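You operate a simulated robot arm through the tools that you are given. There is no shell and no other tool. Be economical: measure what you need, move in short steps, check, and stop when the job is done.

The job below is to be done with a simulated two-armed robot. You get a single attempt, and the scene is never put back.

JOB
Hold the fixture arm still and tighten both its screws with the orange driver.
Fine: stand the driver back in its cup; lay the finished arm in the yellow outline. Set down upright: fixture arm.
Where things are to end (x, y in the base frame): fixture arm within 20 mm of [220, 190].

Only the result counts: the job must be done as asked and must still hold three seconds after the hand-in. Knocking over, shifting, dropping, spilling or breaking anything else fails it.

ROBOT AND FRAMES
Two 7-joint arms with two-finger parallel grippers on one trunk, on a base that drives. Base frame: it is fixed to the floor where the robot stands at the start and does not move with it; the origin is under the middle of the robot, x ahead of it, y to its left, z up. Readings come in mm, degrees, newtons and seconds.
The left shoulder is at the start at [70, 134, 1201], the right one opposite. With the tool pointing down near the work surface each hand reaches from about 100 to 640 mm from the robot's upright axis, wherever it stands, measured 20 degrees to its own side. Places, roughly: black arm screw [300, -100, 900]; orange driver (4x4x13 cm) [500, -100, 900]; orange tool cup [500, -100, 900]; red arm screw [300, -200, 900]; yellow outline [200, 200, 900]. Payload 1.57 kg a hand.
Tool frame (each hand has its own): the origin (TCP) lies between the finger pads and is the grasp point; the fingertips stand 30 mm ahead of it; z points along the fingers, y is the line along which they close. The gripper opens to 80 mm. The fingers are 17 mm wide and 12 mm thick; the gripper's body (40 by 82 mm) begins 80 mm behind the TCP.
Orientation is that of the tool frame in the base frame, as a unit quaternion [x, y, z, w]. With the fingers straight down and closing along the base's y, the tool's x points along the base's -x, its y along +y and its z along -z.

CONTROLS
- The arms move only by the tool play_rows. It takes "left_commands", "right_commands" or both (then of equal length, played together; a hand with none holds still); each is one flat list of numbers, 7 for each row, row after row: the turn, a rotation vector about the tool's x, y, z in degrees, then the shift along the tool's x, y, z in mm, then the gripper command, from -1 (fully open) to 1 (shut), values between in proportion. In form: [rx, ry, rz, x, y, z, jaw, rx, ry, rz, x, y, z, jaw, ...]. A call has 1 to 10 rows; each row is the pose to reach, as a shift and turn from the pose commanded when the call began, along the tool's axes at that moment. A row lasts 0.2 s, in which the tool goes at most 50 mm and 8.6 degrees; a call with a longer step from one row to the next is refused whole, and so is a gripper value outside its range. A pose out of reach is approached as far as the arm can. The call stops where the force on the tool passes 90 N (or 10 N more than at its start, if that is more) or the arm is blocked; 0.2 s more then pass. The fingers move at their own pace (about 153 mm/s each) and stop on an object; they squeeze with about 28 N. The grip force told is the motor's: it shows also when the fingers shut on nothing. Time passes only in rows, and 0.2 s behind the last, so rows that repeat a pose let the fingers close. The reply holds the time, the measured pose of the TCP, the force on the tool along the base axes, the opening and the grip force, in the units named above and with some noise, with the torque about the TCP (base axes, N m) and any sound that the robot's microphone picked up.
- Cameras (640 x 400 px; columns grow to the right, rows downward): "scene" is now at [123.2, -15.2, 1405.9]; the picture's right is [-0.20, -0.98, 0.00], its down [-0.77, 0.16, -0.62] and it looks along [0.60, -0.12, -0.79] (base axes); focal length 214 px, centre (320, 200). "left" rides on the left gripper at [72, 7, -122] in its tool frame; the picture's right is [-0.09, 1.00, 0.00], its down [-0.84, -0.08, -0.54] and it looks along [-0.54, -0.05, 0.84] (tool axes); focal length 238 px, centre (320, 200). "right" rides on the right gripper at [72, -7, -122] in its tool frame; the picture's right is [0.09, 1.00, 0.00], its down [-0.84, 0.08, -0.54] and it looks along [-0.54, 0.05, 0.84] (tool axes); focal length 238 px, centre (320, 200). There is no depth. A picture from a camera that has moved, and an enlarged one, comes with that camera's place and axes in the base frame and with its lens.
- snapshot(camera): a new picture of that camera. It takes no simulated time.
- lift_body(by): slides the trunk up (or, below 0, down) by that many mm; the arms and the scene camera ride with it, the base frame stays. It gives what a move gives, with no picture.
- drive_base(legs): drives the robot by 1 to 6 legs, each [ahead, left, turn to the left] in mm, mm and degrees, along the robot's own axes; the way and the turn of a leg run together, so that a leg with both is an arc; at most 1500 mm and 180 degrees a leg. The arms and the cameras ride along, it lands a little off, and it stops where it bumps. It gives what a move gives.
- aim_head(pan, tilt): turns the head with the scene camera to pan (to the left, within 86 degrees either way) and tilt (down, from -29 to 69), counted from straight ahead of the robot. It gives what a move gives.
- inspect(camera, box): a new picture of the part [left, top, right, bottom] of that camera's present view, enlarged. It takes no simulated time.
- job_done(): hands the job in; it is judged then, once.

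Work in short steps. Places have to be worked out from the pictures, the camera data and where the tool is seen: move nearer, look again, correct. Check each grasp and each placing, and mend what went wrong. You have 120 turns and 108 pictures in all, those below and enlarged ones among them. Open the grippers and draw the arms clear of the work before you hand the job in, unless the task says otherwise; then end with one line.

The tools are called after "Call:" by a JSON object that holds its "name" and its "arguments". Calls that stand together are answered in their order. play_rows: Moves the arms, as the interface text tells. Its arguments: {"type":"object","properties":{"left_commands":{"type":"array","items":{"type":"number"}},"right_commands":{"type":"array","items":{"type":"number"}}},"required":[]} The other tools are called the same way: lift_body (by) slides the trunk up or down; drive_base (legs) drives the base; aim_head (pan, tilt) turns the head that bears the scene camera; snapshot (camera) takes a picture; inspect (camera, box) takes an enlarged picture of a part of a camera's view; job_done () hands the job in.

At the start:

```text
time: 0.0
left_tcp_pos: [441.2, 81.3, 1211.3]
left_tcp_rot: [-0.001, 1.0, 0.0, -0.001]
left_contact_force: [0.1, 0.1, -0.7]
left_moment: [0.04, 0.03, 0.02]
left_width: 79.8
left_grip_force: 0.1
right_tcp_pos: [416.1, -303.4, 1189.9]
right_tcp_rot: [0.001, 1.0, 0.0, 0.0]
right_contact_force: [0.5, 0.4, -0.4]
right_moment: [0.0, 0.02, -0.04]
right_width: 80.1
right_grip_force: 0.0
trunk travel left (down, up): [-775.0, 165.0]
robot x, y, heading: [-0.5, -1.2, -0.2]
head pan, tilt: [-11.6, 52.0]
```

scene: 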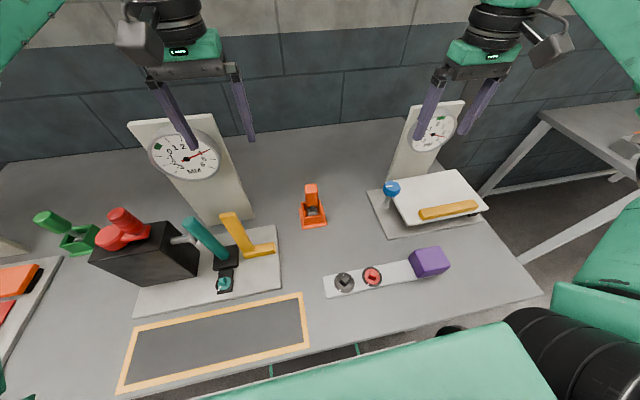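
right: 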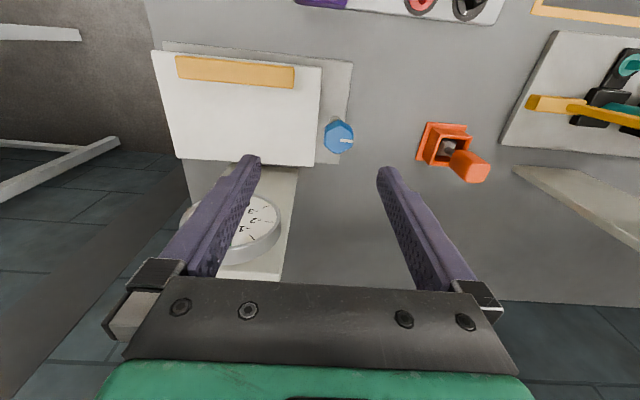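
left: 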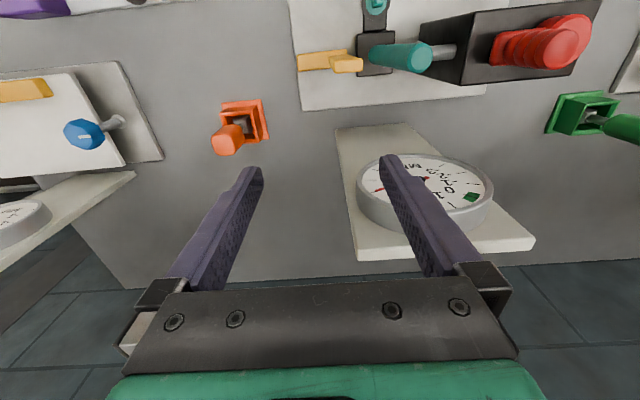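

I'll look closely at the fixture arm and the driver first.

Call:
{"name": "inspect", "arguments": {"camera": "scene", "box": [280, 170, 480, 310]}}

Call:
{"name": "inspect", "arguments": {"camera": "scene", "box": [100, 260, 340, 400]}}

```text
2.86 times, centred on (380, 240) of scene
camera zoom: at [123.2, -15.2, 1405.9], right [-0.2, -0.98, 0.0], down [-0.77, 0.16, -0.62], along [0.6, -0.12, -0.79], focal length 613 px, centre (149, 86)
```

zoom: 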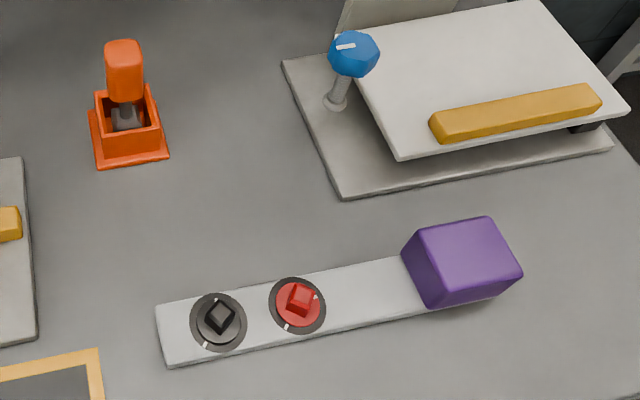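

```text
2.67 times, centred on (220, 330) of scene
camera zoom: at [123.2, -15.2, 1405.9], right [-0.2, -0.98, 0.0], down [-0.77, 0.16, -0.62], along [0.6, -0.12, -0.79], focal length 572 px, centre (587, -147)
```

zoom: 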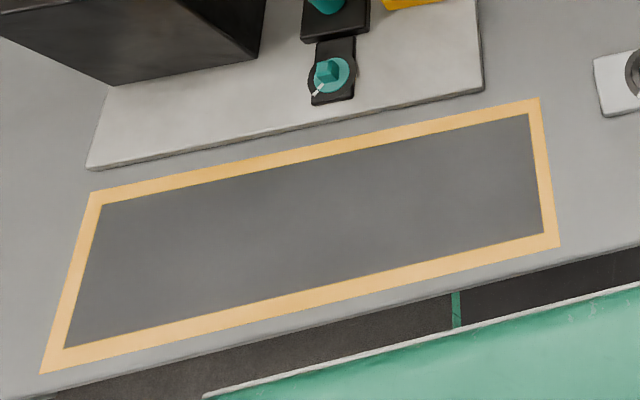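

The arm lies across at about x=268, with its black screw near y=-104, its red screw near y=-172, and the purple block near y=-310. I'll bring both hands in above it to look closer.

Call:
{"name": "play_rows", "arguments": {"left_commands": [0, 0, 0, 29, -21, 26, -1, 0, 0, 0, 57, -43, 51, -1, 0, 0, 0, 86, -64, 77, -1, 0, 0, 0, 114, -86, 103, -1, 0, 0, 0, 143, -107, 129, -1, 0, 0, 0, 171, -129, 154, -1, 0, 0, 0, 200, -150, 180, -1], "right_commands": [0, 0, 0, 21, -1, 24, -1, 0, 0, 0, 42, -2, 49, -1, 0, 0, 0, 63, -3, 73, -1, 0, 0, 0, 85, -4, 97, -1, 0, 0, 0, 106, -5, 121, -1, 0, 0, 0, 127, -6, 146, -1, 0, 0, 0, 148, -7, 170, -1]}}

Call:
{"name": "snapshot", "arguments": {"camera": "right"}}

Call:
{"name": "snapshot", "arguments": {"camera": "left"}}

```text
time: 1.6
left_tcp_pos: [238.3, -67.7, 1031.3]
left_tcp_rot: [-0.001, 1.0, 0.002, 0.001]
left_contact_force: [0.2, -0.3, 0.5]
left_moment: [-0.01, -0.01, 0.03]
left_width: 80.1
left_grip_force: 0.1
right_tcp_pos: [266.2, -311.8, 1021.1]
right_tcp_rot: [0.0, 1.0, -0.001, 0.001]
right_contact_force: [-0.1, -0.2, -0.3]
right_moment: [-0.01, -0.02, 0.0]
right_width: 79.8
right_grip_force: 0.2
trunk travel left (down, up): [-775.0, 165.0]
robot x, y, heading: [-0.9, 1.3, 0.1]
head pan, tilt: [-11.6, 52.0]
```

```text
102 pictures are left
camera right: at [193.9, -319.2, 1141.2], right [-0.09, 1.0, 0.0], down [0.84, 0.08, 0.54], along [0.54, 0.05, -0.84], focal length 238 px, centre (320, 200)
```

right: 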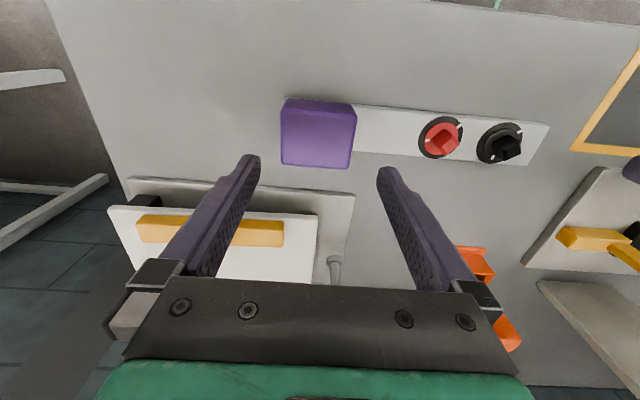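

```text
101 pictures are left
camera left: at [167.2, -61.6, 1153.3], right [0.09, 1.0, 0.0], down [0.84, -0.08, 0.54], along [0.54, -0.05, -0.84], focal length 238 px, centre (320, 200)
```

left: 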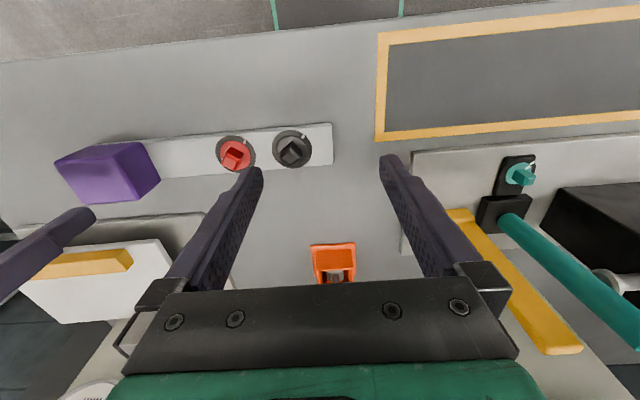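

Now I'll enlarge both views of the arm to see the screw marks and the block's edges.

Call:
{"name": "inspect", "arguments": {"camera": "right", "box": [270, 80, 560, 190]}}

Call:
{"name": "inspect", "arguments": {"camera": "left", "box": [40, 100, 360, 300]}}

```text
2.21 times, centred on (415, 135) of right
camera zoom: at [193.9, -319.2, 1141.2], right [-0.09, 1.0, 0.0], down [0.84, 0.08, 0.54], along [0.54, 0.05, -0.84], focal length 526 px, centre (110, 343)
```

zoom: 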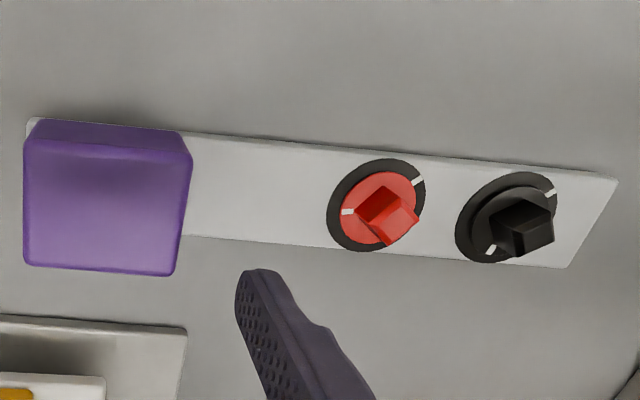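

```text
2.00 times, centred on (200, 200) of left
camera zoom: at [167.2, -61.6, 1153.3], right [0.09, 1.0, 0.0], down [0.84, -0.08, 0.54], along [0.54, -0.05, -0.84], focal length 477 px, centre (560, 200)
```

zoom: 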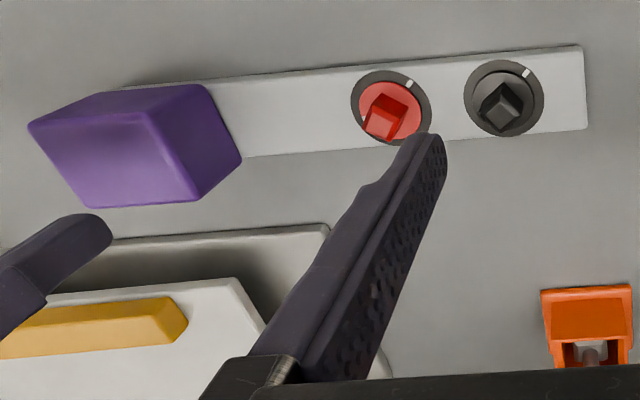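

By triangulating, I put the black screw at [268,-105], the red screw at [268,-175] and the strip top at z≈875. The block is centred at [268,-315], measures about 54x67 mm, and its top is at about z 925. I'll lower the right hand towards the block and move the left hand back to look at the driver.

Call:
{"name": "play_rows", "arguments": {"left_commands": [0, 0, 0, -40, 1, -17, -1, 0, 0, 0, -80, 3, -35, -1, 0, 0, 0, -120, 5, -52, -1, 0, 0, 0, -162, 6, -70, -1], "right_commands": [0, 0, 0, 0, -1, 15, -1, 0, 0, 0, -1, -2, 30, -1, 0, 0, 0, -1, -3, 45, -1, 0, 0, 0, -2, -3, 60, -1]}}

Call:
{"name": "snapshot", "arguments": {"camera": "left"}}

Call:
{"name": "snapshot", "arguments": {"camera": "right"}}

```text
time: 2.6
left_tcp_pos: [406.0, -63.0, 1099.5]
left_tcp_rot: [0.0, 1.0, 0.0, -0.001]
left_contact_force: [-0.1, -0.2, 0.5]
left_moment: [-0.01, 0.0, -0.03]
left_width: 79.9
left_grip_force: 0.0
right_tcp_pos: [270.7, -313.8, 958.8]
right_tcp_rot: [0.001, 1.0, 0.001, 0.0]
right_contact_force: [-0.3, -0.3, -0.3]
right_moment: [0.01, 0.04, 0.0]
right_width: 80.0
right_grip_force: 0.1
trunk travel left (down, up): [-775.0, 165.0]
robot x, y, heading: [-0.9, -3.3, 0.0]
head pan, tilt: [-11.6, 52.0]
```

```text
98 pictures are left
camera left: at [334.9, -55.4, 1220.7], right [0.09, 1.0, 0.0], down [0.84, -0.08, 0.54], along [0.54, -0.05, -0.84], focal length 238 px, centre (320, 200)
```

left: 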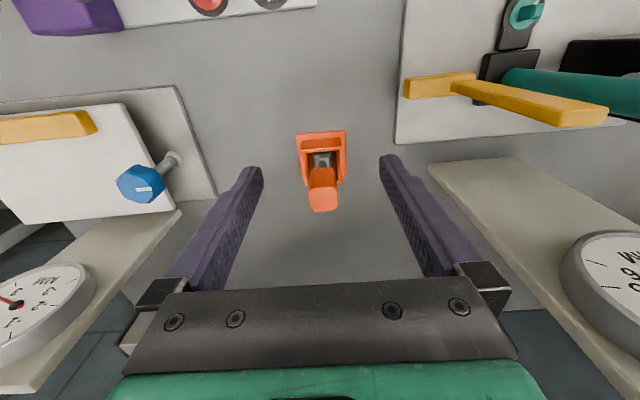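

```text
97 pictures are left
camera right: at [198.9, -321.6, 1080.1], right [-0.09, 1.0, 0.0], down [0.84, 0.08, 0.54], along [0.54, 0.05, -0.84], focal length 238 px, centre (320, 200)
```

right: 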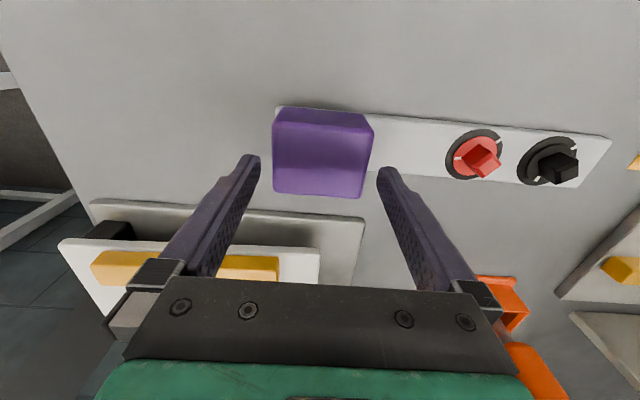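

The block's centre refines to [265,-315]. I'll lower the right hand around it to z≈912 and zoom in on the driver.

Call:
{"name": "play_rows", "arguments": {"right_commands": [0, 0, 0, 5, -1.2, 0, -1, 0, 0, 0, 5, -1.2, 15, -1, 0, 0, 0, 5, -1.2, 30, -1, 0, 0, 0, 5, -1.2, 40, -1, 0, 0, 0, 5, -1.2, 47, -1]}}

Call:
{"name": "inspect", "arguments": {"camera": "left", "box": [260, 110, 390, 230]}}

Call:
{"name": "inspect", "arguments": {"camera": "scene", "box": [270, 170, 490, 310]}}

```text
time: 3.8
left_tcp_pos: [405.3, -61.8, 1100.5]
left_tcp_rot: [0.0, 1.0, 0.0, 0.0]
left_contact_force: [0.3, 1.0, 0.8]
left_moment: [0.01, 0.0, 0.03]
left_width: 79.9
left_grip_force: 0.0
right_tcp_pos: [265.9, -314.6, 912.6]
right_tcp_rot: [0.0, 1.0, 0.0, 0.0]
right_contact_force: [0.0, -0.1, 0.6]
right_moment: [0.03, -0.01, 0.02]
right_width: 80.4
right_grip_force: 0.0
trunk travel left (down, up): [-775.0, 165.0]
robot x, y, heading: [-1.1, -4.3, 0.0]
head pan, tilt: [-11.6, 52.0]
```

```text
3.33 times, centred on (325, 170) of left
camera zoom: at [333.6, -55.5, 1220.7], right [0.09, 1.0, 0.0], down [0.84, -0.08, 0.54], along [0.54, -0.05, -0.84], focal length 794 px, centre (303, 300)
```

zoom: 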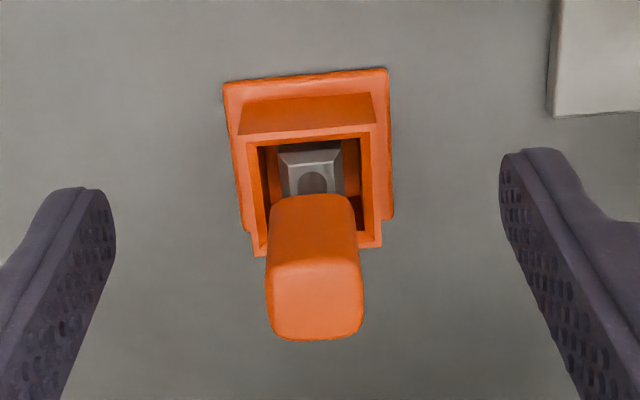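

```text
2.86 times, centred on (380, 240) of scene
camera zoom: at [123.4, -15.5, 1405.9], right [-0.2, -0.98, 0.0], down [-0.77, 0.16, -0.62], along [0.6, -0.12, -0.79], focal length 613 px, centre (149, 86)
```

zoom: 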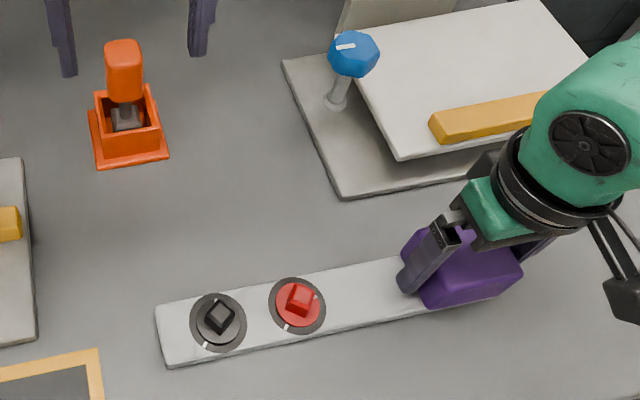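

The driver's handle top is at [481,-65,992], and the handle spans about z 940–992. I'll close the right hand on the block and bring the left hand over the driver and down.

Call:
{"name": "play_rows", "arguments": {"right_commands": [0, 0, 0, 0, 0, 0, 0, 0, 0, 0, 0, 0, 0, 1, 0, 0, 0, 0, 0, 0, 1, 0, 0, 0, 0, 0, 0, 1, 0, 0, 0, 0, 0, 0, 1, 0, 0, 0, 0, 0, 0, 1], "left_commands": [0, 0, 0, -38, -1, 0, -1, 0, 0, 0, -75, -3, 0, -1, 0, 0, 0, -75, -3, 20, -1, 0, 0, 0, -75, -3, 40, -1, 0, 0, 0, -75, -3, 60, -1, 0, 0, 0, -75, -3, 60, -1]}}

Call:
{"name": "snapshot", "arguments": {"camera": "left"}}

Call:
{"name": "snapshot", "arguments": {"camera": "right"}}

```text
time: 5.2
left_tcp_pos: [478.6, -64.3, 1040.3]
left_tcp_rot: [-0.001, 1.0, 0.0, 0.0]
left_contact_force: [0.5, 0.8, 0.2]
left_moment: [-0.02, -0.03, 0.01]
left_width: 80.2
left_grip_force: 0.1
right_tcp_pos: [265.3, -315.1, 912.6]
right_tcp_rot: [-0.001, 1.0, -0.001, 0.001]
right_contact_force: [-0.7, 0.2, 0.4]
right_moment: [-0.13, 0.01, 0.06]
right_width: 69.9
right_grip_force: 27.9
trunk travel left (down, up): [-775.0, 165.0]
robot x, y, heading: [1.6, 2.0, 0.0]
head pan, tilt: [-11.6, 52.0]
```

```text
94 pictures are left
camera left: at [408.7, -58.7, 1161.1], right [0.09, 1.0, 0.0], down [0.84, -0.08, 0.54], along [0.54, -0.05, -0.84], focal length 238 px, centre (320, 200)
```

left: 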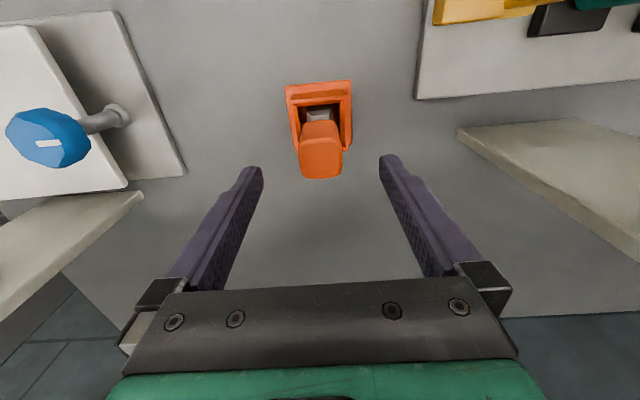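

```text
93 pictures are left
camera right: at [193.8, -321.8, 1033.5], right [-0.09, 1.0, 0.0], down [0.84, 0.08, 0.54], along [0.54, 0.05, -0.84], focal length 238 px, centre (320, 200)
```

right: 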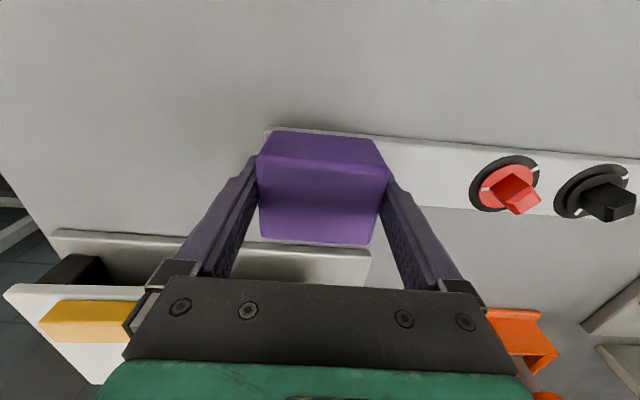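

The block is held (opening 69.9 mm). The driver handle is at [480,-64.5], right under the left hand, so I'll descend to z≈965 and grip it.

Call:
{"name": "play_rows", "arguments": {"left_commands": [0, 0, 0, -1, 0, 25, -1, 0, 0, 0, -1, 0, 50, -1, 0, 0, 0, -1, 0, 65, -1, 0, 0, 0, -1, 0, 75, -1, 0, 0, 0, -1, 0, 75, 0, 0, 0, 0, -1, 0, 75, 1, 0, 0, 0, -1, 0, 75, 1, 0, 0, 0, -1, 0, 75, 1]}}

Call:
{"name": "snapshot", "arguments": {"camera": "left"}}

```text
time: 7.0
left_tcp_pos: [481.9, -66.0, 963.8]
left_tcp_rot: [-0.001, 1.0, 0.0, 0.0]
left_contact_force: [0.8, 0.2, 1.1]
left_moment: [-0.01, -0.1, 0.0]
left_width: 33.1
left_grip_force: 27.9
right_tcp_pos: [265.4, -314.9, 912.9]
right_tcp_rot: [0.001, 1.0, 0.0, 0.0]
right_contact_force: [0.5, -0.6, -0.1]
right_moment: [-0.15, -0.02, 0.04]
right_width: 70.0
right_grip_force: 27.6
trunk travel left (down, up): [-775.0, 165.0]
robot x, y, heading: [-1.6, 2.0, 0.0]
head pan, tilt: [-11.6, 52.0]
```

```text
92 pictures are left
camera left: at [411.3, -59.6, 1085.7], right [0.09, 1.0, 0.0], down [0.84, -0.08, 0.54], along [0.54, -0.05, -0.84], focal length 238 px, centre (320, 200)
```

left: 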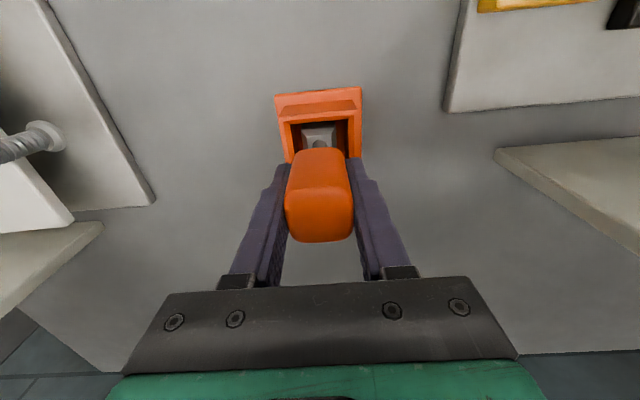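

The handle is gripped (33 mm). I'll lift the driver straight out of its cup and look.

Call:
{"name": "play_rows", "arguments": {"left_commands": [0, 0, 0, 0, 0, -20, 1, 0, 0, 0, 0, 0, -45, 1, 0, 0, 0, 0, 0, -75, 1, 0, 0, 0, 0, 0, -105, 1, 0, 0, 0, 0, 0, -105, 1]}}

Call:
{"name": "snapshot", "arguments": {"camera": "left"}}

Call:
{"name": "snapshot", "arguments": {"camera": "scene"}}

```text
time: 8.2
left_tcp_pos: [481.1, -64.5, 1069.8]
left_tcp_rot: [-0.002, 1.0, 0.0, -0.001]
left_contact_force: [-0.9, -0.3, -1.1]
left_moment: [-0.02, 0.01, -0.01]
left_width: 33.3
left_grip_force: 28.2
right_tcp_pos: [266.0, -316.7, 912.2]
right_tcp_rot: [0.0, 1.0, 0.0, 0.0]
right_contact_force: [-0.6, -0.2, 0.2]
right_moment: [0.05, -0.01, 0.04]
right_width: 69.9
right_grip_force: 27.6
trunk travel left (down, up): [-775.0, 165.0]
robot x, y, heading: [-2.7, 0.3, -0.1]
head pan, tilt: [-11.6, 52.0]
```

```text
91 pictures are left
camera left: at [409.7, -57.0, 1191.0], right [0.09, 1.0, 0.0], down [0.84, -0.08, 0.54], along [0.54, -0.05, -0.84], focal length 238 px, centre (320, 200)
```

left: 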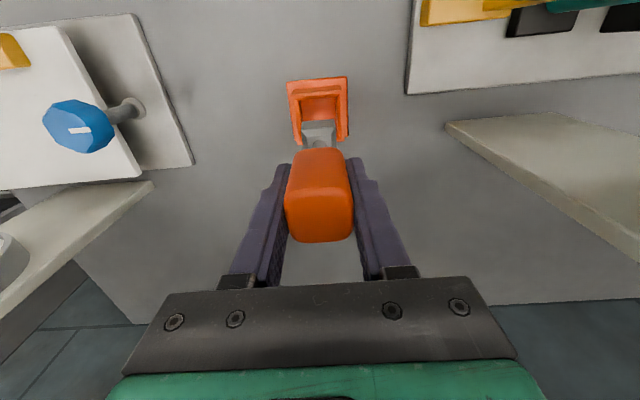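

```text
90 pictures are left
camera scene: at [123.4, -15.7, 1405.9], right [-0.2, -0.98, 0.0], down [-0.77, 0.16, -0.62], along [0.6, -0.12, -0.79], focal length 214 px, centre (320, 200)
```

scene: 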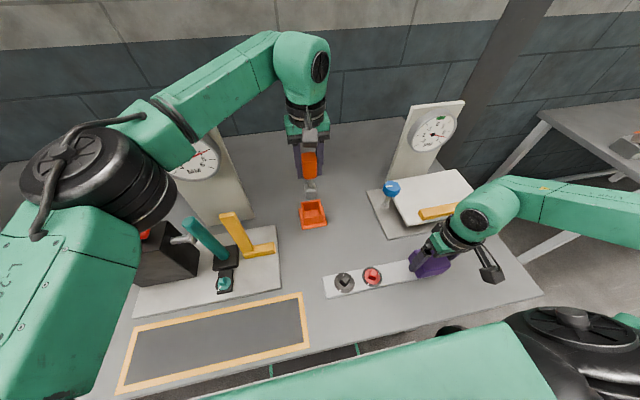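

The driver is out and its cup is undisturbed. I'll carry it over to hover above the black screw and zoom in on the screw heads to get their orientation.

Call:
{"name": "play_rows", "arguments": {"left_commands": [0, 0, 0, 42, -8, 0, 1, 0, 0, 0, 85, -16, 0, 1, 0, 0, 0, 128, -24, 0, 1, 0, 0, 0, 170, -32, 10, 1, 0, 0, 0, 213, -40, 25, 1, 0, 0, 0, 213, -40, 25, 1]}}

Call:
{"name": "inspect", "arguments": {"camera": "scene", "box": [315, 250, 405, 310]}}

Call:
{"name": "inspect", "arguments": {"camera": "right", "box": [440, 120, 640, 245]}}

Call:
{"name": "inspect", "arguments": {"camera": "left", "box": [220, 50, 420, 175]}}

```text
time: 9.6
left_tcp_pos: [267.4, -104.9, 1046.9]
left_tcp_rot: [-0.002, 1.0, 0.0, 0.001]
left_contact_force: [0.1, -1.0, -1.5]
left_moment: [0.0, -0.01, 0.0]
left_width: 33.4
left_grip_force: 28.0
right_tcp_pos: [265.3, -314.4, 911.4]
right_tcp_rot: [0.0, 1.0, 0.0, 0.0]
right_contact_force: [-0.1, -0.4, 0.3]
right_moment: [0.35, -0.01, 0.16]
right_width: 69.9
right_grip_force: 28.1
trunk travel left (down, up): [-775.0, 165.0]
robot x, y, heading: [1.7, 3.4, -0.1]
head pan, tilt: [-11.6, 52.0]
```

```text
6.67 times, centred on (360, 280) of scene
camera zoom: at [123.5, -15.5, 1405.9], right [-0.2, -0.98, 0.0], down [-0.77, 0.16, -0.62], along [0.6, -0.12, -0.79], focal length 1430 px, centre (53, -333)
```

zoom: 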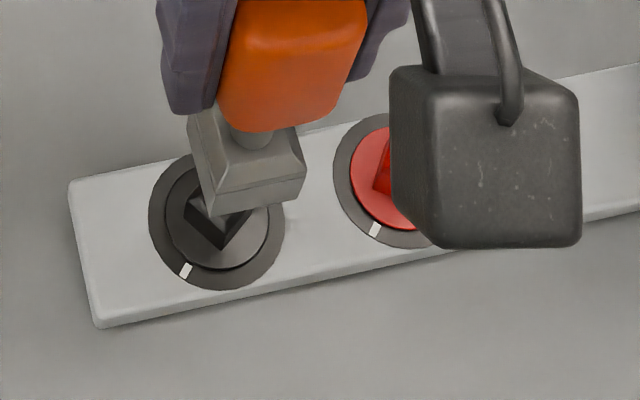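

```text
3.20 times, centred on (540, 182) of right
camera zoom: at [193.9, -321.8, 1033.6], right [-0.09, 1.0, 0.0], down [0.84, 0.08, 0.54], along [0.54, 0.05, -0.84], focal length 763 px, centre (-384, 256)
```

zoom: 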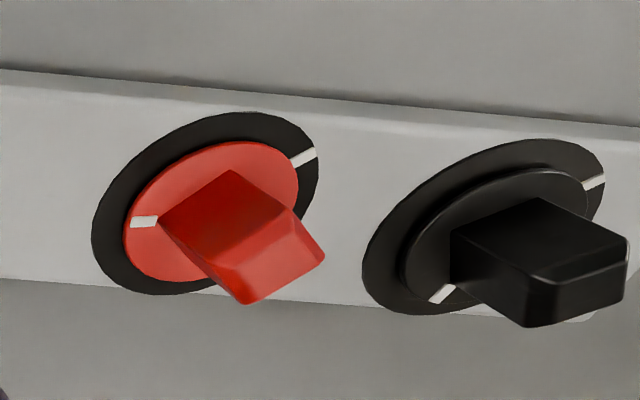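

```text
3.20 times, centred on (320, 112) of left
camera zoom: at [195.6, -98.3, 1168.5], right [0.09, 1.0, 0.0], down [0.84, -0.08, 0.54], along [0.54, -0.05, -0.84], focal length 763 px, centre (320, 480)
```

zoom: 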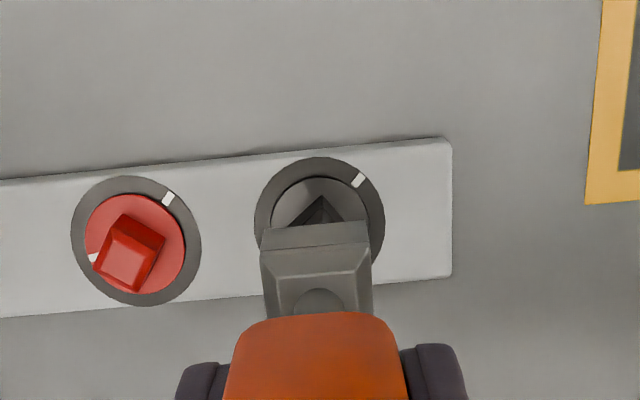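

The red disc's tick sits at about -75° and its ring tick at about 132°, so it needs about 153° clockwise. I'll zoom in further on the head shapes.

Call:
{"name": "inspect", "arguments": {"camera": "left", "box": [235, 98, 299, 152]}}

Call:
{"name": "inspect", "arguments": {"camera": "right", "box": [545, 155, 640, 230]}}

```text
7.41 times, centred on (267, 125) of left
camera zoom: at [195.6, -98.3, 1168.5], right [0.09, 1.0, 0.0], down [0.84, -0.08, 0.54], along [0.54, -0.05, -0.84], focal length 1766 px, centre (713, 756)
```

zoom: 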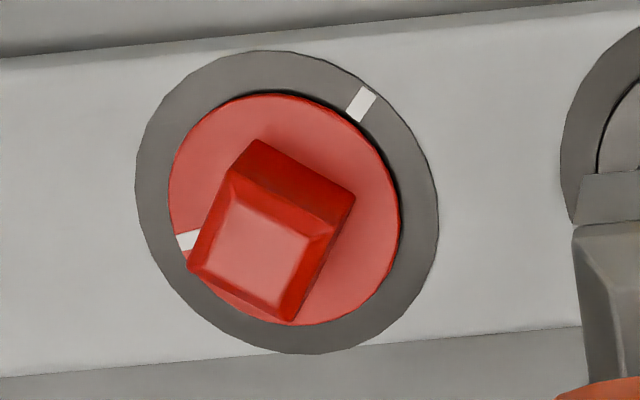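

```text
5.33 times, centred on (592, 192) of right
camera zoom: at [193.9, -321.8, 1033.6], right [-0.09, 1.0, 0.0], down [0.84, 0.08, 0.54], along [0.54, 0.05, -0.84], focal length 1271 px, centre (-1133, 240)
```

zoom: 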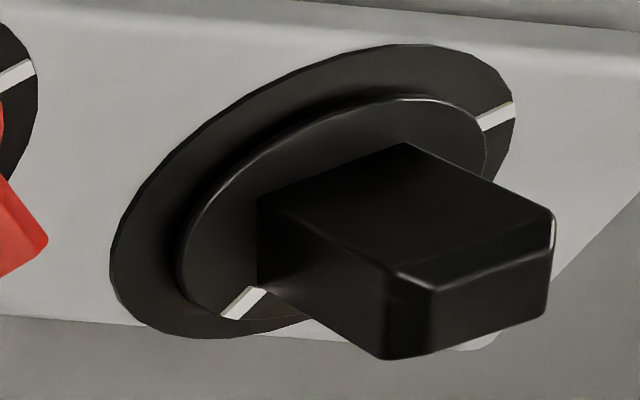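

From triangulation, the black head faces sit at about 36° (mod 90) and it needs about 221° clockwise. The red head is at about 55° and needs about 153°. I'll yaw the driver +36° above the black screw and check the alignment.

Call:
{"name": "play_rows", "arguments": {"left_commands": [0, 0, -7.2, 0, 0, 0, 1, 0, 0, -14.4, 0, 0, 0, 1, 0, 0, -21.6, 0, 0, 8, 1, 0, 0, -28.8, 0, 0, 20, 1, 0, 0, -36, 0, 0, 30, 1, 0, 0, -36, 0, 0, 30, 1]}}

Call:
{"name": "inspect", "arguments": {"camera": "left", "box": [240, 60, 400, 160]}}

Call:
{"name": "inspect", "arguments": {"camera": "right", "box": [480, 80, 640, 230]}}

Call:
{"name": "inspect", "arguments": {"camera": "scene", "box": [315, 240, 405, 310]}}

```text
time: 11.0
left_tcp_pos: [266.2, -104.7, 1016.1]
left_tcp_rot: [-0.31, 0.951, 0.001, 0.0]
left_contact_force: [0.3, -0.2, -1.5]
left_moment: [0.03, 0.01, -0.04]
left_width: 33.2
left_grip_force: 27.9
right_tcp_pos: [266.1, -315.1, 912.8]
right_tcp_rot: [0.0, 1.0, 0.0, 0.0]
right_contact_force: [-0.4, -0.1, -0.8]
right_moment: [-0.01, -0.08, 0.05]
right_width: 69.7
right_grip_force: 28.1
trunk travel left (down, up): [-775.0, 165.0]
robot x, y, heading: [-1.3, -1.4, -0.1]
head pan, tilt: [-11.6, 52.0]
```

```text
4.00 times, centred on (320, 110) of left
camera zoom: at [205.6, -142.6, 1137.3], right [-0.51, 0.86, 0.0], down [0.72, 0.43, 0.54], along [0.46, 0.28, -0.84], focal length 953 px, centre (320, 560)
```

zoom: 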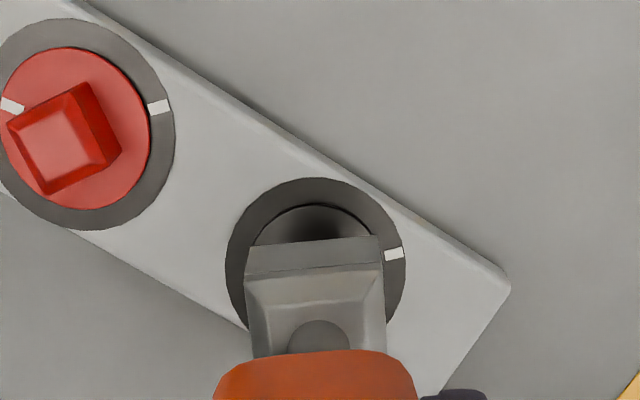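

```text
2.67 times, centred on (560, 155) of right
camera zoom: at [193.9, -321.7, 1033.5], right [-0.09, 1.0, 0.0], down [0.84, 0.08, 0.54], along [0.54, 0.05, -0.84], focal length 636 px, centre (-320, 320)
```

zoom: 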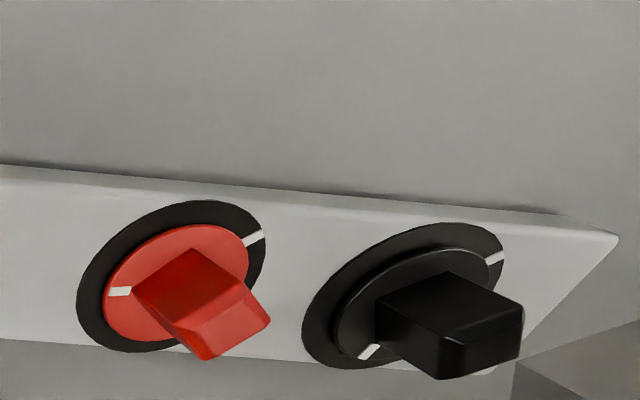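

```text
5.71 times, centred on (360, 275) of scene
camera zoom: at [123.4, -15.5, 1405.9], right [-0.2, -0.98, 0.0], down [-0.77, 0.16, -0.62], along [0.6, -0.12, -0.79], focal length 1226 px, centre (91, -229)
```

zoom: 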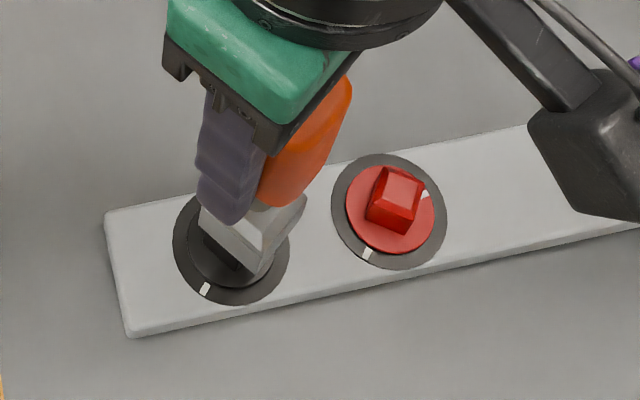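

The socket is centred on the TCP to within about 1 mm and the black head's yaw is about 34°. I'll correct by 2° and 1.5 mm, then lower gently to test the engagement.

Call:
{"name": "play_rows", "arguments": {"left_commands": [0, 0, 2, -1.2, -0.9, 5, 1, 0, 0, 2, -1.2, -0.9, 10, 1, 0, 0, 2, -1.2, -0.9, 14, 1, 0, 0, 2, -1.2, -0.9, 18, 1, 0, 0, 2, -1.2, -0.9, 21, 1, 0, 0, 2, -1.2, -0.9, 23, 1]}}

Call:
{"name": "inspect", "arguments": {"camera": "right", "box": [480, 80, 640, 230]}}

```text
time: 12.4
left_tcp_pos: [270.2, -104.7, 992.1]
left_tcp_rot: [-0.294, 0.956, 0.0, 0.0]
left_contact_force: [2.4, 1.4, 3.0]
left_moment: [0.13, -0.25, 0.02]
left_width: 33.2
left_grip_force: 28.2
right_tcp_pos: [266.0, -315.2, 912.7]
right_tcp_rot: [0.0, 1.0, 0.001, 0.0]
right_contact_force: [-0.1, -0.6, 0.2]
right_moment: [0.22, -0.09, 0.06]
right_width: 69.9
right_grip_force: 27.7
trunk travel left (down, up): [-775.0, 165.0]
robot x, y, heading: [0.8, 1.1, 0.0]
head pan, tilt: [-11.6, 52.0]
```

```text
2.67 times, centred on (560, 155) of right
camera zoom: at [193.9, -321.7, 1033.6], right [-0.09, 1.0, 0.0], down [0.84, 0.08, 0.54], along [0.54, 0.05, -0.84], focal length 636 px, centre (-320, 320)
```

zoom: 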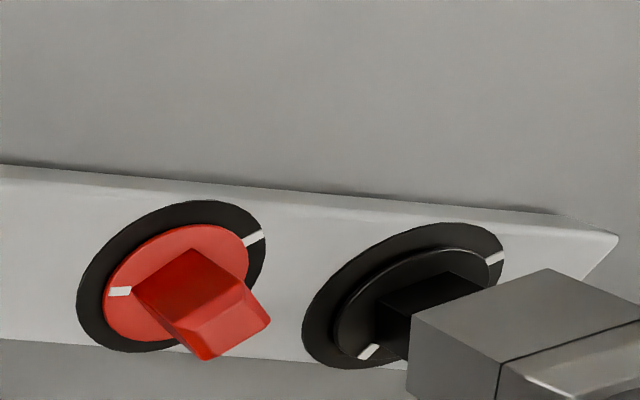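

The alignment looks right and the contact force is light. I'll keep lowering and watch the force.

Call:
{"name": "play_rows", "arguments": {"left_commands": [0, 0, 0, -0.8, 0, 2, 1, 0, 0, 0, -0.8, 0, 4, 1, 0, 0, 0, -0.8, 0, 6, 1, 0, 0, 0, -0.8, 0, 8, 1]}}

Call:
{"name": "inspect", "arguments": {"camera": "right", "box": [480, 80, 640, 230]}}

```text
time: 13.4
left_tcp_pos: [270.3, -104.9, 984.4]
left_tcp_rot: [-0.293, 0.956, 0.0, 0.0]
left_contact_force: [3.4, 4.5, 0.1]
left_moment: [0.38, -0.32, 0.03]
left_width: 33.0
left_grip_force: 27.5
right_tcp_pos: [265.7, -315.4, 912.4]
right_tcp_rot: [0.001, 1.0, 0.0, -0.001]
right_contact_force: [-3.1, -2.7, 0.0]
right_moment: [0.17, -0.03, 0.71]
right_width: 69.9
right_grip_force: 28.5
trunk travel left (down, up): [-775.0, 165.0]
robot x, y, heading: [-0.2, -1.4, 0.0]
head pan, tilt: [-11.6, 52.0]
```

```text
2.67 times, centred on (560, 155) of right
camera zoom: at [193.7, -321.6, 1033.6], right [-0.09, 1.0, 0.0], down [0.84, 0.08, 0.54], along [0.54, 0.05, -0.84], focal length 636 px, centre (-320, 320)
```

zoom: 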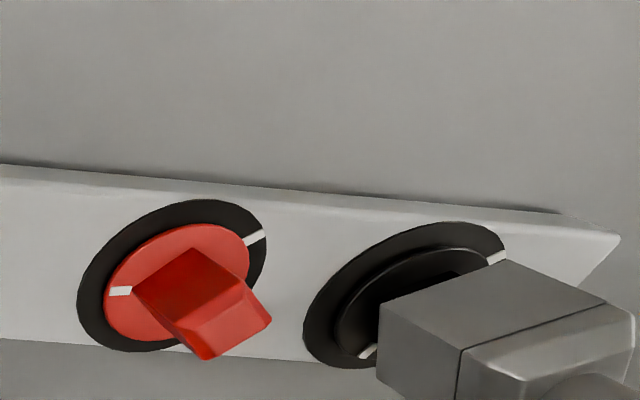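

The socket is on the head. I'll relieve the side load, go down 2 mm more, and turn 20° clockwise as a test.

Call:
{"name": "play_rows", "arguments": {"left_commands": [0, 0, 0, -1.2, 0.4, 1, 1, 0, 0, 0, -1.2, 0.4, 2, 1, 0, 0, 5, -1.2, 0.4, 2, 1, 0, 0, 10, -1.2, 0.4, 2, 1, 0, 0, 15, -1.2, 0.4, 2, 1, 0, 0, 20, -1.2, 0.4, 2, 1]}}

Call:
{"name": "inspect", "arguments": {"camera": "right", "box": [480, 80, 640, 230]}}

```text
time: 14.8
left_tcp_pos: [269.8, -104.7, 982.6]
left_tcp_rot: [-0.121, 0.993, 0.0, 0.0]
left_contact_force: [6.4, 1.0, 0.4]
left_moment: [0.1, -0.58, 0.06]
left_width: 33.1
left_grip_force: 28.4
right_tcp_pos: [264.9, -314.4, 913.4]
right_tcp_rot: [0.0, 1.0, 0.0, 0.0]
right_contact_force: [-4.9, -2.5, 0.0]
right_moment: [-0.1, -0.12, 0.9]
right_width: 70.0
right_grip_force: 27.6
trunk travel left (down, up): [-775.0, 165.0]
robot x, y, heading: [-1.1, -2.6, -0.0]
head pan, tilt: [-11.6, 52.0]
```

```text
2.67 times, centred on (560, 155) of right
camera zoom: at [193.9, -321.9, 1033.6], right [-0.09, 1.0, 0.0], down [0.84, 0.08, 0.54], along [0.54, 0.05, -0.84], focal length 636 px, centre (-320, 320)
```

zoom: 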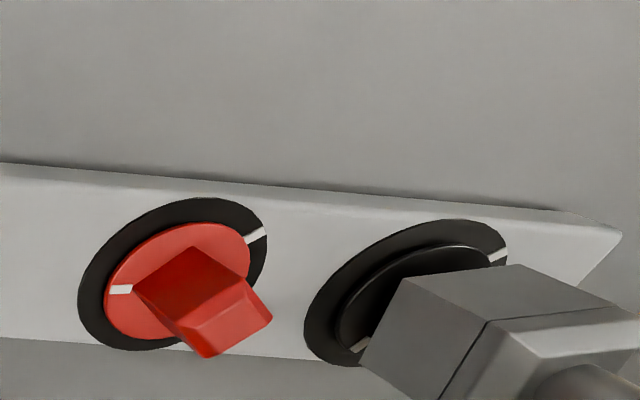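

The screw turns with the driver. I'll continue clockwise for 85° with a small +x relief.

Call:
{"name": "play_rows", "arguments": {"left_commands": [0, 0, 8.5, -1, -0.2, 0, 1, 0, 0, 17, -1, -0.2, 0, 1, 0, 0, 25.5, -1, -0.2, 0, 1, 0, 0, 34, -1, -0.2, 0, 1, 0, 0, 42.5, -1, -0.2, 0, 1, 0, 0, 51, -1, -0.2, 0, 1, 0, 0, 59.5, -1, -0.2, 0, 1, 0, 0, 68, -1, -0.2, 0, 1, 0, 0, 76.5, -1, -0.2, 0, 1, 0, 0, 85, -1, -0.2, 0, 1]}}

Call:
{"name": "inspect", "arguments": {"camera": "right", "box": [480, 80, 640, 230]}}

Call:
{"name": "inspect", "arguments": {"camera": "scene", "box": [290, 200, 450, 310]}}

```text
time: 17.0
left_tcp_pos: [270.1, -103.1, 982.0]
left_tcp_rot: [0.581, 0.814, 0.0, 0.0]
left_contact_force: [-2.6, -12.1, 0.1]
left_moment: [-0.99, 0.19, 0.04]
left_width: 33.2
left_grip_force: 27.6
right_tcp_pos: [265.9, -314.7, 912.1]
right_tcp_rot: [0.0, 1.0, 0.001, 0.0]
right_contact_force: [1.6, 12.1, 0.0]
right_moment: [-0.02, 0.01, -0.46]
right_width: 70.0
right_grip_force: 28.4
trunk travel left (down, up): [-775.0, 165.0]
robot x, y, heading: [2.6, -0.8, 0.1]
head pan, tilt: [-11.6, 52.0]
```

```text
2.67 times, centred on (560, 155) of right
camera zoom: at [194.1, -321.6, 1033.5], right [-0.09, 1.0, 0.0], down [0.84, 0.08, 0.54], along [0.54, 0.05, -0.84], focal length 636 px, centre (-320, 320)
```

zoom: 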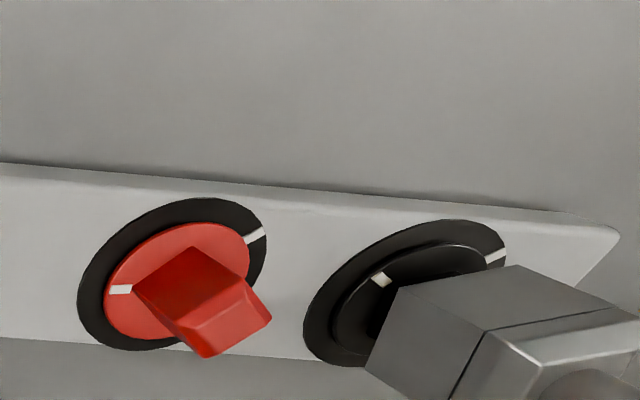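

```text
3.64 times, centred on (370, 255) of scene
camera zoom: at [123.5, -15.5, 1405.8], right [-0.2, -0.98, 0.0], down [-0.77, 0.16, -0.62], along [0.6, -0.12, -0.79], focal length 780 px, centre (138, 0)
```

zoom: 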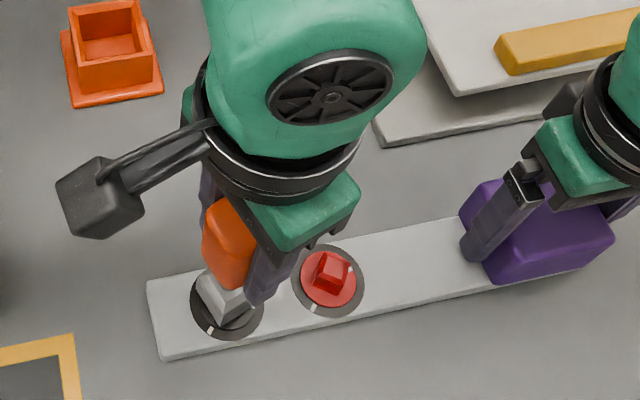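

The disc tick is now at about -112°, so about 115° remains. I'll ease the side load, lift off the head and turn back for a second stroke.

Call:
{"name": "play_rows", "arguments": {"left_commands": [0, 0, 0, -1.5, 0, 0, 1, 0, 0, 0, -1.5, 0, -10, 1, 0, 0, 0, -1.5, 0, -20, 1, 0, 0, 0, -1.5, 0, -29, 1, 0, 0, -8.5, -1.5, 0, -29, 1, 0, 0, -17, -1.5, 0, -29, 1, 0, 0, -25.5, -1.5, 0, -29, 1, 0, 0, -34, -1.5, 0, -29, 1, 0, 0, -42.5, -1.5, 0, -29, 1, 0, 0, -51, -1.5, 0, -29, 1]}}

Call:
{"name": "play_rows", "arguments": {"left_commands": [0, 0, -8, 0, 0, 0, 1, 0, 0, -16, 0, 0, 0, 1, 0, 0, -24, 0, 0, 0, 1, 0, 0, -32, 0, 0, 0, 1, 0, 0, -39, 0, 0, 0, 1, 0, 0, -39, 0, 0, 0, 1]}}

Call:
{"name": "inspect", "arguments": {"camera": "right", "box": [480, 80, 640, 230]}}

Call:
{"name": "inspect", "arguments": {"camera": "left", "box": [240, 60, 400, 160]}}

```text
time: 19.2
left_tcp_pos: [271.8, -105.4, 1013.5]
left_tcp_rot: [0.171, 0.985, -0.001, 0.0]
left_contact_force: [-0.7, -0.5, -1.3]
left_moment: [-0.03, -0.01, 0.02]
left_width: 33.5
left_grip_force: 28.1
right_tcp_pos: [264.9, -315.3, 913.0]
right_tcp_rot: [0.0, 1.0, 0.0, 0.0]
right_contact_force: [0.3, -1.7, 0.7]
right_moment: [-0.63, -0.08, 0.02]
right_width: 69.6
right_grip_force: 28.0
trunk travel left (down, up): [-775.0, 165.0]
robot x, y, heading: [2.0, -1.5, 0.0]
head pan, tilt: [-11.6, 52.0]
```

```text
time: 20.6
left_tcp_pos: [272.4, -106.0, 1012.7]
left_tcp_rot: [-0.167, 0.986, 0.0, 0.0]
left_contact_force: [-1.0, -0.3, -2.0]
left_moment: [0.03, 0.01, 0.03]
left_width: 33.6
left_grip_force: 28.0
right_tcp_pos: [264.9, -314.8, 913.5]
right_tcp_rot: [-0.001, 1.0, 0.001, 0.0]
right_contact_force: [0.1, -1.5, -0.2]
right_moment: [-0.44, -0.02, 0.03]
right_width: 69.9
right_grip_force: 28.2
trunk travel left (down, up): [-775.0, 165.0]
robot x, y, heading: [-2.3, 3.7, 0.0]
head pan, tilt: [-11.6, 52.0]
```

```text
2.67 times, centred on (560, 155) of right
camera zoom: at [193.7, -321.8, 1033.6], right [-0.09, 1.0, 0.0], down [0.84, 0.08, 0.54], along [0.54, 0.05, -0.84], focal length 636 px, centre (-320, 320)
```

zoom: 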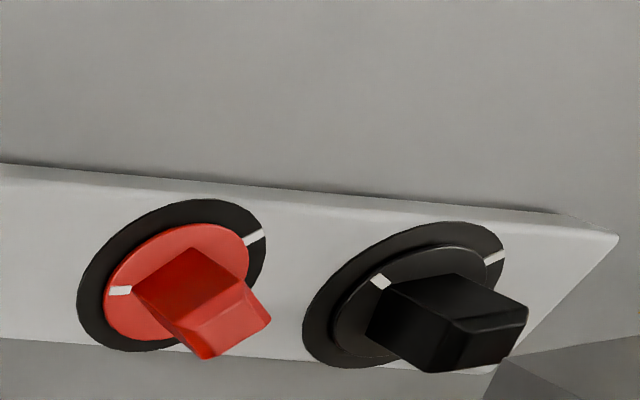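

```text
4.00 times, centred on (320, 110) of left
camera zoom: at [202.5, -123.3, 1133.8], right [-0.24, 0.97, 0.0], down [0.82, 0.2, 0.54], along [0.53, 0.13, -0.84], focal length 953 px, centre (320, 560)
```

zoom: 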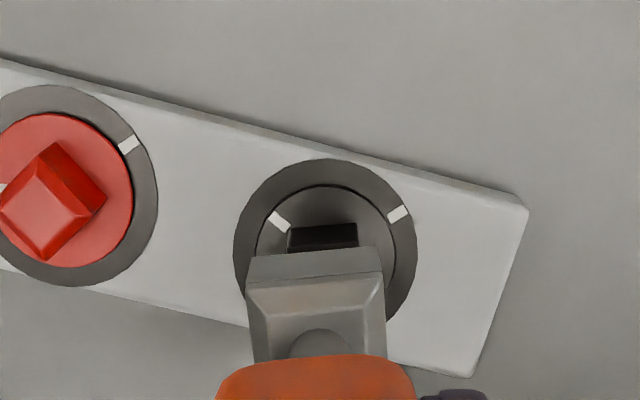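

The socket and head edges are parallel again. I'll shift about 1.8 mm sideways to centre and lower onto the head.

Call:
{"name": "play_rows", "arguments": {"left_commands": [0, 0, 0, 0.6, 1.7, 0, 1, 0, 0, 0, 0.6, 1.7, 8, 1, 0, 0, 0, 0.6, 1.7, 12, 1, 0, 0, 0, 0.6, 1.7, 16, 1, 0, 0, 0, 0.6, 1.7, 20, 1, 0, 0, 0, 0.6, 1.7, 24, 1, 0, 0, 0, 0.6, 1.7, 27, 1, 0, 0, 0, 0.6, 1.7, 30, 1]}}

Call:
{"name": "inspect", "arguments": {"camera": "right", "box": [480, 80, 640, 230]}}

```text
time: 22.4
left_tcp_pos: [270.1, -103.4, 981.3]
left_tcp_rot: [-0.166, 0.986, 0.0, 0.0]
left_contact_force: [-1.4, -1.7, 0.0]
left_moment: [-0.29, 0.2, -0.06]
left_width: 33.1
left_grip_force: 28.1
right_tcp_pos: [265.7, -314.5, 913.7]
right_tcp_rot: [0.001, 1.0, 0.001, 0.0]
right_contact_force: [0.7, 2.5, -0.8]
right_moment: [-0.54, 0.08, -0.39]
right_width: 69.5
right_grip_force: 27.9
trunk travel left (down, up): [-775.0, 165.0]
robot x, y, heading: [3.3, -0.6, -0.1]
head pan, tilt: [-11.6, 52.0]
```

```text
2.67 times, centred on (560, 155) of right
camera zoom: at [193.7, -321.7, 1033.5], right [-0.09, 1.0, 0.0], down [0.84, 0.08, 0.54], along [0.54, 0.05, -0.84], focal length 636 px, centre (-320, 320)
```

zoom: 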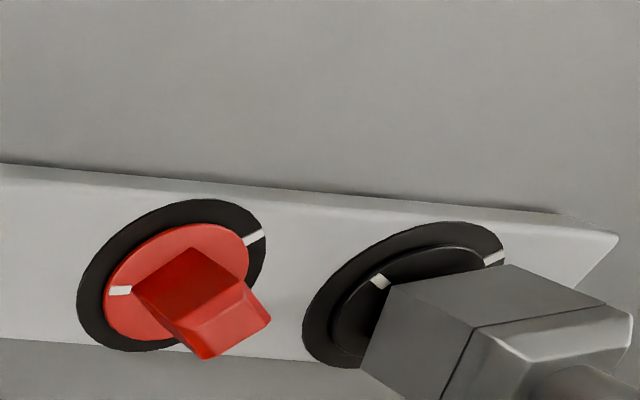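

Engaged with little force. Now I'll turn 85° clockwise.

Call:
{"name": "play_rows", "arguments": {"left_commands": [0, 0, 8.5, -0.3, 0, 0, 1, 0, 0, 17, -0.3, 0, 0, 1, 0, 0, 25.5, -0.3, 0, 0, 1, 0, 0, 34, -0.3, 0, 0, 1, 0, 0, 42.5, -0.3, 0, 0, 1, 0, 0, 51, -0.3, 0, 0, 1, 0, 0, 59.5, -0.3, 0, 0, 1, 0, 0, 68, -0.3, 0, 0, 1, 0, 0, 76.5, -0.3, 0, 0, 1, 0, 0, 85, -0.3, 0, 0, 1]}}

Call:
{"name": "inspect", "arguments": {"camera": "right", "box": [530, 110, 640, 210]}}

```text
time: 24.6
left_tcp_pos: [273.6, -103.9, 981.8]
left_tcp_rot: [0.545, 0.839, -0.001, -0.002]
left_contact_force: [-4.0, -5.4, -4.9]
left_moment: [-0.42, 0.34, 0.06]
left_width: 33.0
left_grip_force: 28.2
right_tcp_pos: [266.0, -314.7, 912.1]
right_tcp_rot: [0.0, 1.0, 0.0, -0.001]
right_contact_force: [4.2, 4.8, 0.2]
right_moment: [0.37, -0.05, -0.95]
right_width: 69.9
right_grip_force: 28.2
trunk travel left (down, up): [-775.0, 165.0]
robot x, y, heading: [-0.8, -1.4, -0.1]
head pan, tilt: [-11.6, 52.0]
```

```text
4.00 times, centred on (585, 160) of right
camera zoom: at [194.1, -321.7, 1033.6], right [-0.09, 1.0, 0.0], down [0.84, 0.08, 0.54], along [0.54, 0.05, -0.84], focal length 953 px, centre (-740, 360)
```

zoom: 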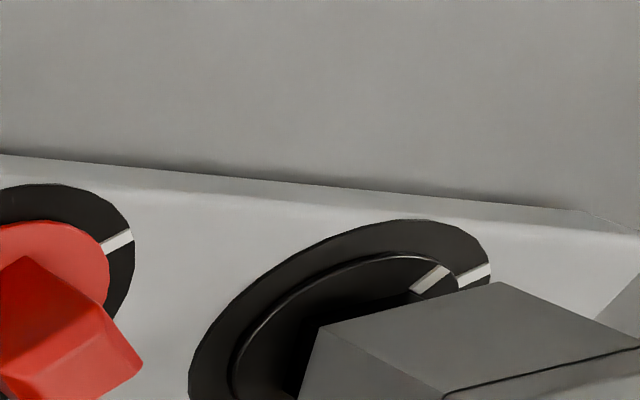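

The disc tick is still 30–38° short of the ring tick, so I'll turn 26° more and check.

Call:
{"name": "play_rows", "arguments": {"left_commands": [0, 0, 8, -0.4, -0.4, 0, 1, 0, 0, 16, -0.4, -0.4, 0, 1, 0, 0, 21, -0.4, -0.4, 0, 1, 0, 0, 26, -0.4, -0.4, 0, 1]}}

Call:
{"name": "inspect", "arguments": {"camera": "right", "box": [580, 140, 640, 190]}}

```text
time: 25.6
left_tcp_pos: [271.9, -104.9, 982.3]
left_tcp_rot: [0.672, 0.741, 0.0, -0.001]
left_contact_force: [0.5, -5.1, 0.3]
left_moment: [-0.44, -0.06, 0.04]
left_width: 33.2
left_grip_force: 27.9
left hand out of reach, approached as far as the arm can: row 4
right_tcp_pos: [266.5, -314.9, 912.0]
right_tcp_rot: [0.0, 1.0, 0.0, -0.001]
right_contact_force: [2.2, 3.4, 0.3]
right_moment: [0.12, -0.21, -0.15]
right_width: 69.7
right_grip_force: 28.4
trunk travel left (down, up): [-775.0, 165.0]
robot x, y, heading: [1.5, -1.7, -0.1]
head pan, tilt: [-11.6, 52.0]
```

```text
8.00 times, centred on (610, 165) of right
camera zoom: at [194.1, -321.8, 1033.6], right [-0.09, 1.0, 0.0], down [0.84, 0.08, 0.54], along [0.54, 0.05, -0.84], focal length 1907 px, centre (-2000, 480)
```

zoom: 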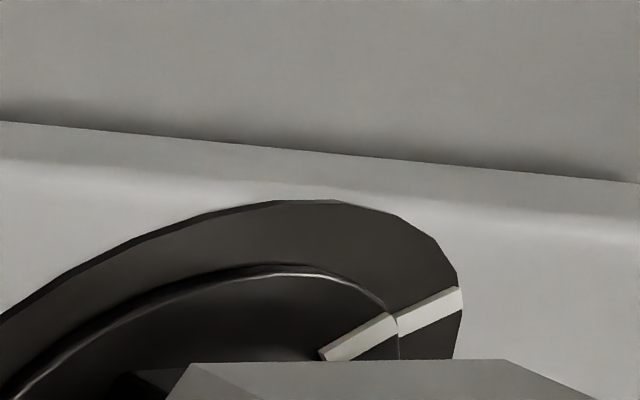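

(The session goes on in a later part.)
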